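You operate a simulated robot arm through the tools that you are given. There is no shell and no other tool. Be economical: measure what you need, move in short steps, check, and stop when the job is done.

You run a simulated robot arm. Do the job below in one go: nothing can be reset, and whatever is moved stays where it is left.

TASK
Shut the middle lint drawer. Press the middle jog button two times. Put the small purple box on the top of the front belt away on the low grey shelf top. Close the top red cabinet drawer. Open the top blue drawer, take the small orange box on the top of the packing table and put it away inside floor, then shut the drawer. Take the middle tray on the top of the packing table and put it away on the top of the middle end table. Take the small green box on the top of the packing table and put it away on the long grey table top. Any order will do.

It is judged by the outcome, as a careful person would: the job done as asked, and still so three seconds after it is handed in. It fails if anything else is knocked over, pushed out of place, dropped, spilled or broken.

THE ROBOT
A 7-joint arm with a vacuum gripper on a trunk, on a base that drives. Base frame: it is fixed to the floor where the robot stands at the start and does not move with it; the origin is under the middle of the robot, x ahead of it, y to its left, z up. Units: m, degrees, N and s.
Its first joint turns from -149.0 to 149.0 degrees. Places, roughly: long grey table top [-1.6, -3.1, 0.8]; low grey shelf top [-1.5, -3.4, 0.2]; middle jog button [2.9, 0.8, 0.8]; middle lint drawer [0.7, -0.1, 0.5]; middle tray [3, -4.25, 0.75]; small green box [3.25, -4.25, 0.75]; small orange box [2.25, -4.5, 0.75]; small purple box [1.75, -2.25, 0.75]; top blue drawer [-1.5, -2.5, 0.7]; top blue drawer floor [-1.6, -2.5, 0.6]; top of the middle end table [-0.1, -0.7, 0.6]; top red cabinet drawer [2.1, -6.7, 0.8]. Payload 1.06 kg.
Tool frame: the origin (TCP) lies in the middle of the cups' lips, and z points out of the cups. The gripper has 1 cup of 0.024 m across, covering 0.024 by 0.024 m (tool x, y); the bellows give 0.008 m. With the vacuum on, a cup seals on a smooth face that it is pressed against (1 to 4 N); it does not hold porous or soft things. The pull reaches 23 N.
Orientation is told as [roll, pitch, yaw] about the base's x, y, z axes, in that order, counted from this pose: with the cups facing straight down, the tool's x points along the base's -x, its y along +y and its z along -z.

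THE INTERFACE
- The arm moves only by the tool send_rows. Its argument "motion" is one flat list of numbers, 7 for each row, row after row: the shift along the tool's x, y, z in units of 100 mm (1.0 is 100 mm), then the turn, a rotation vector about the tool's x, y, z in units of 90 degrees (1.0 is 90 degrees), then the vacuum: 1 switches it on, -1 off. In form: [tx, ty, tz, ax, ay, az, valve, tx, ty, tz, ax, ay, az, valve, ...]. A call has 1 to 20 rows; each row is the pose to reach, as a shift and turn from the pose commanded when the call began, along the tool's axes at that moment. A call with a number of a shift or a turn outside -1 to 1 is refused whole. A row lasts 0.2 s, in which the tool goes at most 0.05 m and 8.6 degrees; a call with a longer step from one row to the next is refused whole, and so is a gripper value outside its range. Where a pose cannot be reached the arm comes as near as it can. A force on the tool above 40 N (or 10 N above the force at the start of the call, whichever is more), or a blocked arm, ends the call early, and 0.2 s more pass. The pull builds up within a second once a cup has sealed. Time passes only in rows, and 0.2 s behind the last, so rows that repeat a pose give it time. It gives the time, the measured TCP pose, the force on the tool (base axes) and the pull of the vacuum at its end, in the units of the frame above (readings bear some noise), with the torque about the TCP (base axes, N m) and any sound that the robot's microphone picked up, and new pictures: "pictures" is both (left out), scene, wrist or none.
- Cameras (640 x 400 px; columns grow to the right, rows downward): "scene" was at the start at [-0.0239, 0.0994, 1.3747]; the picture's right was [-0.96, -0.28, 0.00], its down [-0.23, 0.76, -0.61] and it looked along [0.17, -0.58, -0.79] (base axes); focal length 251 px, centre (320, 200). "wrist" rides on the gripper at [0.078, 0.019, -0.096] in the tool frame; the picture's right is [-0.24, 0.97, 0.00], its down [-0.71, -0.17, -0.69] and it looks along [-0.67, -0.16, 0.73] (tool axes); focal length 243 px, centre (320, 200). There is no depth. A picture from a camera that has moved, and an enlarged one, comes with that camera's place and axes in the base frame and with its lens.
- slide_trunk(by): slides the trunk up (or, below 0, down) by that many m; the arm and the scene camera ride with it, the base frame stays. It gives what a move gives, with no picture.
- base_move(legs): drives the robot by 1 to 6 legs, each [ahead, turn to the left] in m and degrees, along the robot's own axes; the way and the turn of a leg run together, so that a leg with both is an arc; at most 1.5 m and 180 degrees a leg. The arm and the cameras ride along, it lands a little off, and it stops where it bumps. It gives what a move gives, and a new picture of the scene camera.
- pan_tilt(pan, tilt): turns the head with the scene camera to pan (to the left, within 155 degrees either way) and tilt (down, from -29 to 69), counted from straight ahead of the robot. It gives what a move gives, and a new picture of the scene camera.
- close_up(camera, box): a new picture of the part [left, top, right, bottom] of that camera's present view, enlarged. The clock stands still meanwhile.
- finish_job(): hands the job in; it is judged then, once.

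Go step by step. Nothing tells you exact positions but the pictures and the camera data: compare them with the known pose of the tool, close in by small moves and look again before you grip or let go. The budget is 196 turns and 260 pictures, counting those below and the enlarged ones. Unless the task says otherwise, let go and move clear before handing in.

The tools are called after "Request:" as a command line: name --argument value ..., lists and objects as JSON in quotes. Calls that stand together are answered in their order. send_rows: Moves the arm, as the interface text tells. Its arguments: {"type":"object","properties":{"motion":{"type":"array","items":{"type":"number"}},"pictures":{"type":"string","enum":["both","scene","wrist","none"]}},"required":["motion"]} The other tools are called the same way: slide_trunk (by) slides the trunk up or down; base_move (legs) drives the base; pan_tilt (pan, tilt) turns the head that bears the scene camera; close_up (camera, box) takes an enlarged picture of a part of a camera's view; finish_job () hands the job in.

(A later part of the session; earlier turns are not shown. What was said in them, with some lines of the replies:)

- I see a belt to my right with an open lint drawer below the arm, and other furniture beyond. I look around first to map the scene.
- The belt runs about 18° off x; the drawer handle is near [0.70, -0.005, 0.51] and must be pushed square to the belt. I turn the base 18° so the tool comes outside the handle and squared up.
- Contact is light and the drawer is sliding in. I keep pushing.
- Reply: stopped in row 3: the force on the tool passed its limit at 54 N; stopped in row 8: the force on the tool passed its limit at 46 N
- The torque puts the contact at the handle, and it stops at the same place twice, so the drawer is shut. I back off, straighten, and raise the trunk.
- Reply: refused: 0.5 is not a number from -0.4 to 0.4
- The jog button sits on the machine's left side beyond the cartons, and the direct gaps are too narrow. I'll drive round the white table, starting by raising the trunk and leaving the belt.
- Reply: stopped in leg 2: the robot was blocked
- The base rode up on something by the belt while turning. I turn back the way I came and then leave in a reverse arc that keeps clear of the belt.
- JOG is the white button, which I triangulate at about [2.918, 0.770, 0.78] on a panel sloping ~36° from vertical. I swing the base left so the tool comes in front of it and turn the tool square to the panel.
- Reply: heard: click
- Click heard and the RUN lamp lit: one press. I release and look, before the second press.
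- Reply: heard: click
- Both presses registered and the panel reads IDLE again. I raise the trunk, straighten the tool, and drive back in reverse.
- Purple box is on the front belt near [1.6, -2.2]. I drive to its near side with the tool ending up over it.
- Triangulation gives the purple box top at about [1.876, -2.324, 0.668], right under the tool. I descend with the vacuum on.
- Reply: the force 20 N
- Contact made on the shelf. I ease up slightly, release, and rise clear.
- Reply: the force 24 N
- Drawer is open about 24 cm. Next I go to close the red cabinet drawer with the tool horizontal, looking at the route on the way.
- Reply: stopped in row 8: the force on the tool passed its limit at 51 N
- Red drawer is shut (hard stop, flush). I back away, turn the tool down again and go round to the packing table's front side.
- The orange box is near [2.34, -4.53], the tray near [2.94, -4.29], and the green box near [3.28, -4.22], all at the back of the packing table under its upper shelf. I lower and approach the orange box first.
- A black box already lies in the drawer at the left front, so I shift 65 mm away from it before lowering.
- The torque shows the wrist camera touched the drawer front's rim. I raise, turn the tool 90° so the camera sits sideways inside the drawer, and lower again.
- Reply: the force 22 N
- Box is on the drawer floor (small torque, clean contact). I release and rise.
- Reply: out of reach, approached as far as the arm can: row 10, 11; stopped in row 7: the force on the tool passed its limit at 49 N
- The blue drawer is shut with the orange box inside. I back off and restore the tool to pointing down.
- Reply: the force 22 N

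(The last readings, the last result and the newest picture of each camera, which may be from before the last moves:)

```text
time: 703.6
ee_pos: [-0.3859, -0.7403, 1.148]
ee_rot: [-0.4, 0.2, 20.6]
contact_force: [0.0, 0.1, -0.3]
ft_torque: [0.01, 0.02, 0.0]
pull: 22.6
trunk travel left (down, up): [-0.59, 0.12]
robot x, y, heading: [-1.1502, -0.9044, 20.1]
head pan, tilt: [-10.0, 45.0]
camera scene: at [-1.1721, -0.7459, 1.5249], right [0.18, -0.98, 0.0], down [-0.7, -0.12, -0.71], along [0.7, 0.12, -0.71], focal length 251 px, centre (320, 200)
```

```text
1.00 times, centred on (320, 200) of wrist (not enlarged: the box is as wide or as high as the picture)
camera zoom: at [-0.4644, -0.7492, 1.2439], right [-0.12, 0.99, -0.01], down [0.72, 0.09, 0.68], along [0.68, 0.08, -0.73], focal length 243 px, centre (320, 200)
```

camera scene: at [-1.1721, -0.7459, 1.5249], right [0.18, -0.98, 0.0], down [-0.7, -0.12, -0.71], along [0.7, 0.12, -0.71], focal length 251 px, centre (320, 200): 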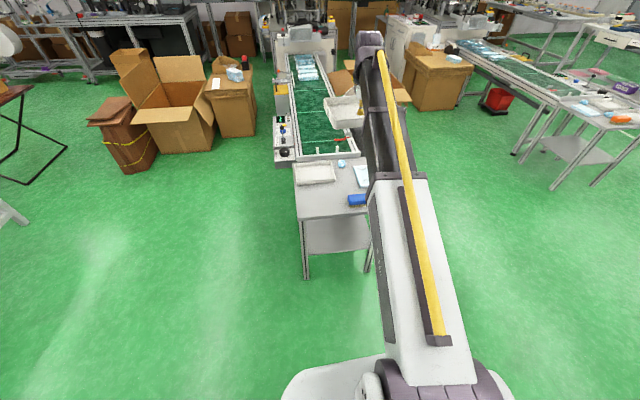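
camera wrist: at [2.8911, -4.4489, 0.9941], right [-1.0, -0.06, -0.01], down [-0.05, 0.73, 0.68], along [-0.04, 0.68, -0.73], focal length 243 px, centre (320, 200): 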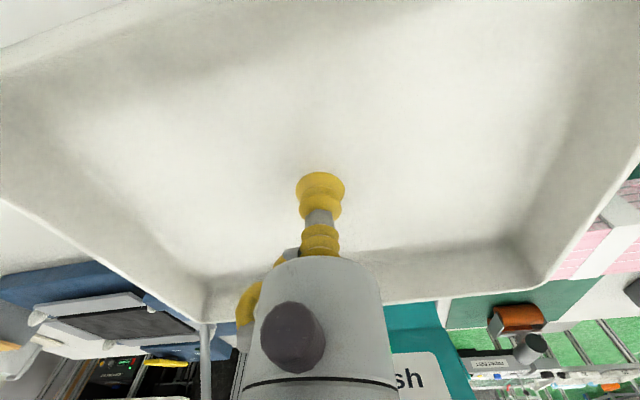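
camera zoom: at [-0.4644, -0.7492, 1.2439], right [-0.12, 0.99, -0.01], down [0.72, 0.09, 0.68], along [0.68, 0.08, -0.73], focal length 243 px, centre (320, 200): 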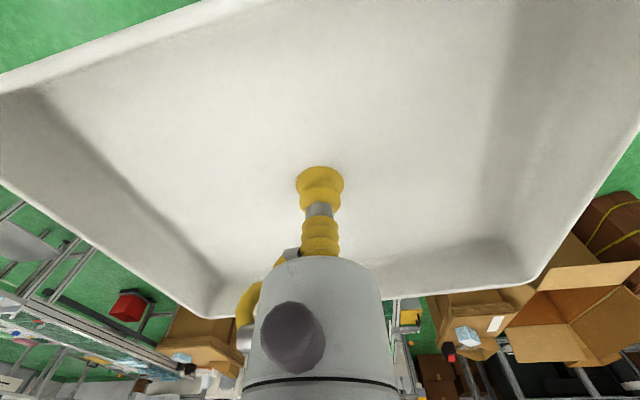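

Free area for the tray on the end table is centred near u=-0.43, n=-0.485, i.e. about [-0.255, -0.596]. I move over it and turn the tray square.

Request:
base_move --legs '[[0.17, 0]]'

Request:
send_rows --motion '[0, 0.3, 0, 0, 0, 0.02, 1, 0, 0.6, 0, 0, 0, 0.039, 1, 0, 0.9, 0, 0, 0, 0.039, 1, 0, 0.9, 0, 0, 0, 0.039, 1]' --pictures "none"

Request:
slide_trunk --by -0.38

Request:
pan_tilt --pan -5 --tilt 50

Request:
close_up --camera "scene" --box '[260, 40, 440, 180]'

```text
time: 705.1
ee_pos: [-0.227, -0.6839, 1.1458]
ee_rot: [-0.4, 0.2, 20.4]
contact_force: [-0.4, 0.2, -0.1]
ft_torque: [0.02, 0.0, -0.02]
pull: 22.8
trunk travel left (down, up): [-0.59, 0.12]
robot x, y, heading: [-0.9898, -0.8474, 20.0]
head pan, tilt: [-10.0, 45.0]
camera scene: at [-1.0132, -0.6881, 1.5249], right [0.17, -0.98, 0.0], down [-0.7, -0.12, -0.71], along [0.7, 0.12, -0.71], focal length 251 px, centre (320, 200)
```

scene: 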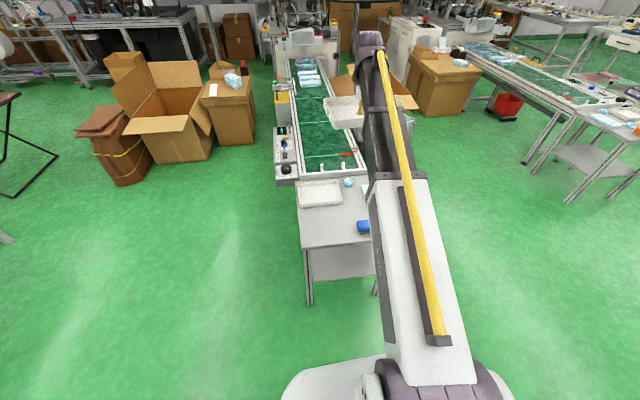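

```text
time: 706.1
ee_pos: [-0.258, -0.5976, 1.1456]
ee_rot: [-0.4, 0.1, 17.0]
contact_force: [-0.8, 0.4, -0.8]
ft_torque: [0.04, 0.0, 0.03]
pull: 22.8
trunk travel left (down, up): [-0.59, 0.12]
robot x, y, heading: [-0.994, -0.847, 20.3]
head pan, tilt: [-10.0, 45.0]
```

```text
time: 709.7
ee_pos: [-0.2597, -0.5991, 0.7655]
ee_rot: [-0.3, 0.1, 17.0]
contact_force: [0.4, -0.2, -0.1]
ft_torque: [-0.04, 0.02, -0.01]
pull: 22.7
trunk travel left (down, up): [-0.21, 0.5]
robot x, y, heading: [-0.9899, -0.8477, 19.9]
head pan, tilt: [-10.0, 45.0]
```

```text
time: 710.4
ee_pos: [-0.2586, -0.5987, 0.7663]
ee_rot: [-0.4, 0.2, 17.0]
contact_force: [-0.1, -0.5, -1.0]
ft_torque: [0.01, -0.03, -0.01]
pull: 23.3
trunk travel left (down, up): [-0.21, 0.5]
robot x, y, heading: [-0.9919, -0.849, 20.1]
head pan, tilt: [-5.0, 50.0]
camera scene: at [-1.0189, -0.6823, 1.1381], right [0.26, -0.97, 0.0], down [-0.74, -0.2, -0.64], along [0.62, 0.17, -0.77], focal length 251 px, centre (320, 200)
```

scene: 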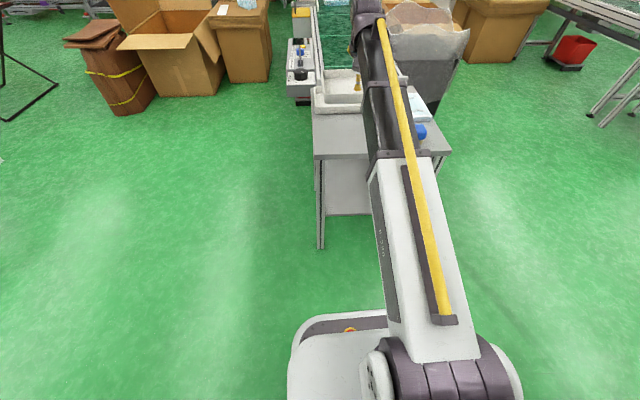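

```text
2.86 times, centred on (350, 110) of scene
camera zoom: at [-1.0189, -0.6823, 1.1381], right [0.26, -0.97, 0.0], down [-0.74, -0.2, -0.64], along [0.62, 0.17, -0.77], focal length 718 px, centre (234, 457)
```

zoom: 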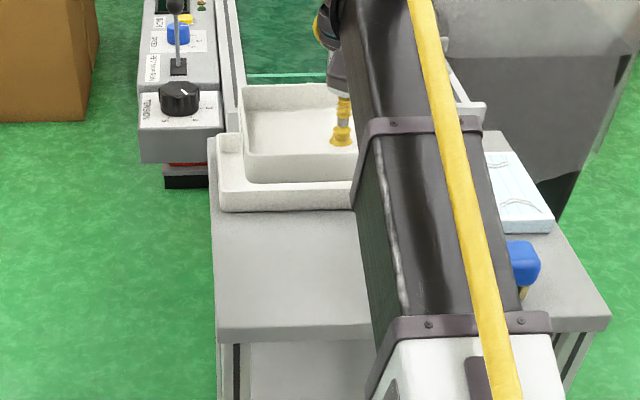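

Request:
slide_trunk --by -0.09

Request:
close_up --camera "scene" --box '[260, 20, 440, 160]'

Request:
close_up --camera "wrist" --box '[0, 0, 640, 400]'

```text
time: 711.6
ee_pos: [-0.2582, -0.5991, 0.6766]
ee_rot: [-0.3, 0.2, 17.0]
contact_force: [-0.5, 0.4, -0.8]
ft_torque: [-0.02, 0.02, 0.01]
pull: 22.6
trunk travel left (down, up): [-0.12, 0.59]
robot x, y, heading: [-0.9958, -0.8456, 19.9]
head pan, tilt: [-5.0, 50.0]
```

```text
2.86 times, centred on (350, 90) of scene
camera zoom: at [-1.019, -0.6823, 1.048], right [0.26, -0.97, 0.0], down [-0.74, -0.2, -0.64], along [0.62, 0.17, -0.77], focal length 718 px, centre (234, 514)
```

zoom: 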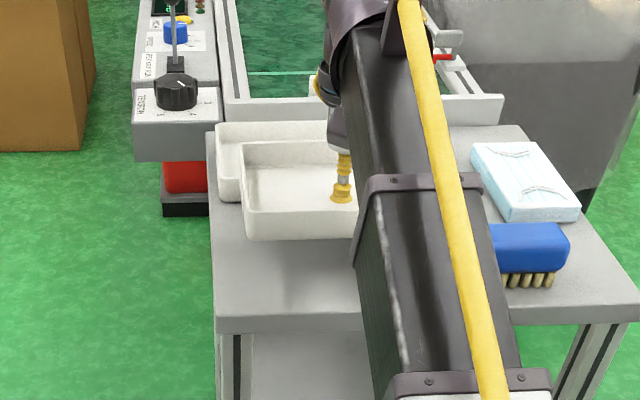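

```text
1.00 times, centred on (320, 200) of wrist (not enlarged: the box is as wide or as high as the picture)
camera zoom: at [-0.3375, -0.6031, 0.7734], right [-0.06, 1.0, -0.01], down [0.73, 0.05, 0.68], along [0.68, 0.04, -0.73], focal length 243 px, centre (320, 200)
```

zoom: 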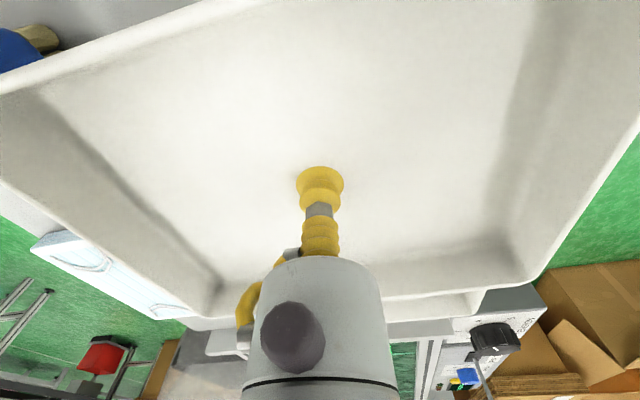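

Request:
send_rows --motion '[0, 0, 0.2, 0, 0, 0, 1, 0, 0, 0.4, 0, 0, 0, 1, 0, 0, 0.5, 0, 0, 0, 1, 0, 0, 0.58, 0, 0, 0, 1]' --pictures "none"

```text
time: 712.6
ee_pos: [-0.2594, -0.5997, 0.621]
ee_rot: [-0.3, 0.0, 17.0]
contact_force: [1.4, 1.7, 18.3]
ft_torque: [0.07, 0.02, -0.03]
pull: 23.2
trunk travel left (down, up): [-0.12, 0.59]
robot x, y, heading: [-0.992, -0.8473, 19.8]
head pan, tilt: [-5.0, 50.0]
```

The tray is on the table, with clean contact and no torque. I release and rise.

Request:
send_rows --motion '[0, 0, -0.04, 0, 0, 0, 1, 0, 0, -0.05, 0, 0, 0, -1, 0, 0, -0.05, 0, 0, 0, -1, 0, 0, -0.05, 0, 0, 0, -1, 0, 0, -0.05, 0, 0, 0, -1, 0, 0, -0.05, 0, 0, 0, -1, 0, 0, -0.1, 0, 0, 0, -1, 0, 0, -0.25, 0, 0, 0, -1, 0, 0, -0.6, 0, 0, 0, -1, 0, 0, -1.0, 0, 0, 0, -1]' --pictures "none"

Request:
slide_trunk --by 0.3

Request:
close_up --camera "wrist" --box '[0, 0, 640, 400]'

Request:
base_move --legs '[[-0.35, 0]]'

Request:
close_up --camera "scene" --box '[240, 20, 460, 180]'

```text
time: 714.8
ee_pos: [-0.2576, -0.5981, 0.7197]
ee_rot: [-0.4, 0.2, 16.9]
contact_force: [0.2, -0.9, -0.4]
ft_torque: [0.01, 0.01, -0.01]
pull: 0.1
trunk travel left (down, up): [-0.12, 0.59]
robot x, y, heading: [-0.9907, -0.8475, 20.1]
head pan, tilt: [-5.0, 50.0]
```

```text
time: 717.8
ee_pos: [-0.2583, -0.5988, 1.0192]
ee_rot: [-0.4, 0.3, 17.0]
contact_force: [0.4, 0.1, 0.2]
ft_torque: [0.01, 0.02, 0.0]
pull: 0.1
trunk travel left (down, up): [-0.42, 0.29]
robot x, y, heading: [-0.9942, -0.8462, 19.8]
head pan, tilt: [-5.0, 50.0]
```

```text
1.00 times, centred on (320, 200) of wrist (not enlarged: the box is as wide or as high as the picture)
camera zoom: at [-0.3376, -0.6027, 1.1159], right [-0.06, 1.0, -0.01], down [0.73, 0.05, 0.68], along [0.68, 0.04, -0.73], focal length 243 px, centre (320, 200)
```

zoom: 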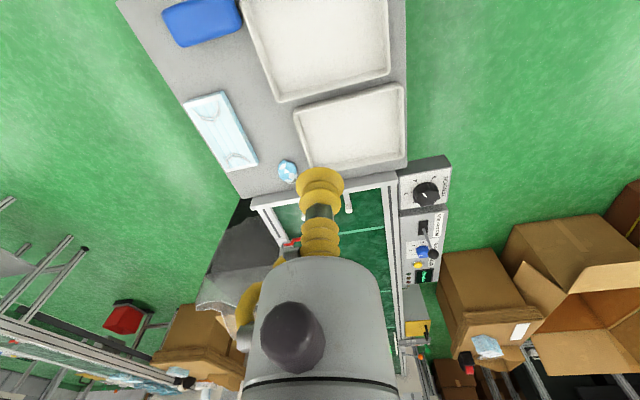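

```text
time: 720.1
ee_pos: [-0.5863, -0.7163, 1.0182]
ee_rot: [-0.4, 0.2, 17.0]
contact_force: [-0.1, 0.2, -0.2]
ft_torque: [0.0, 0.0, 0.02]
pull: 0.0
trunk travel left (down, up): [-0.42, 0.29]
robot x, y, heading: [-1.3205, -0.9661, 19.9]
head pan, tilt: [-5.0, 50.0]
camera scene: at [-1.3464, -0.8014, 1.348], right [0.26, -0.97, 0.0], down [-0.74, -0.2, -0.64], along [0.62, 0.17, -0.77], focal length 251 px, centre (320, 200)
```

scene: 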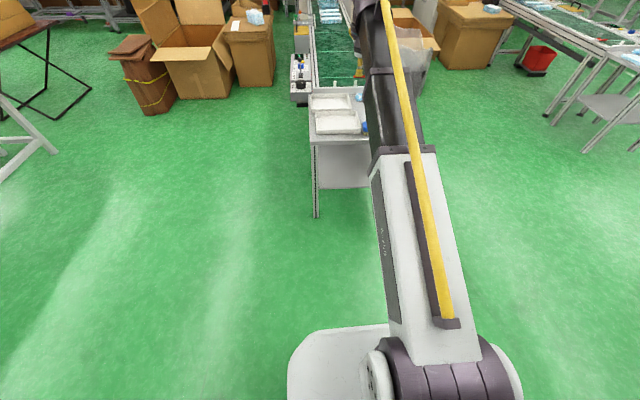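

```text
2.50 times, centred on (350, 100) of scene
camera zoom: at [-1.3464, -0.8014, 1.348], right [0.26, -0.97, 0.0], down [-0.74, -0.2, -0.64], along [0.62, 0.17, -0.77], focal length 628 px, centre (245, 450)
```

zoom: 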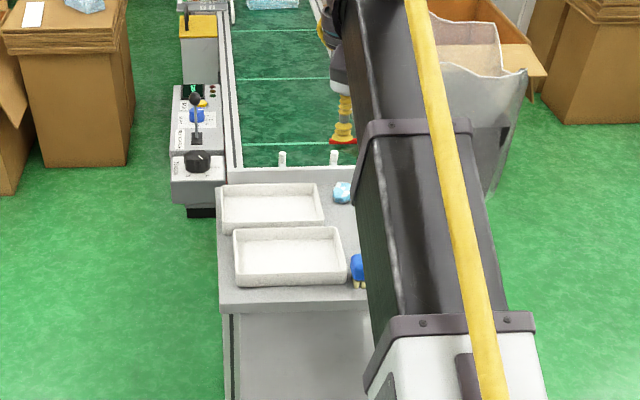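

Everything asked is in place: both trays sit flat on the end table, the drawers are shut, and the arm is clear. I hand the job in.

Request:
finish_job

```text
The job is handed in.
```

All seven jobs are done and the job has been handed in; the judge's result has not come back.

- **Lint drawer:** the middle lint drawer is shut, pushed to its hard stop twice.
- **Jog button:** the middle jog button was pressed two times. Each press gave a click and lit the RUN lamp, and the panel read IDLE afterwards.
- **Purple box:** it is on the low grey shelf.
- **Red cabinet:** the top drawer is closed to its hard stop.
- **Orange box:** it is on the floor of the top blue drawer, beside a black box that was already there, and the drawer is shut.
- **Tray:** it lies flat on the middle end table, a few centimetres from the tray already there and very close to the blue brush.
- **Green box:** it is on the long grey table, in the clear strip along the front edge.

**Contacts along the way:**
- The base rode up against something under the middle belt while turning near the start. I turned back, and a later close-up showed the belt panel undisturbed.
- The wrist camera touched the rim of the blue drawer once while I was lowering the orange box. I raised it and turned the tool before placing the box.
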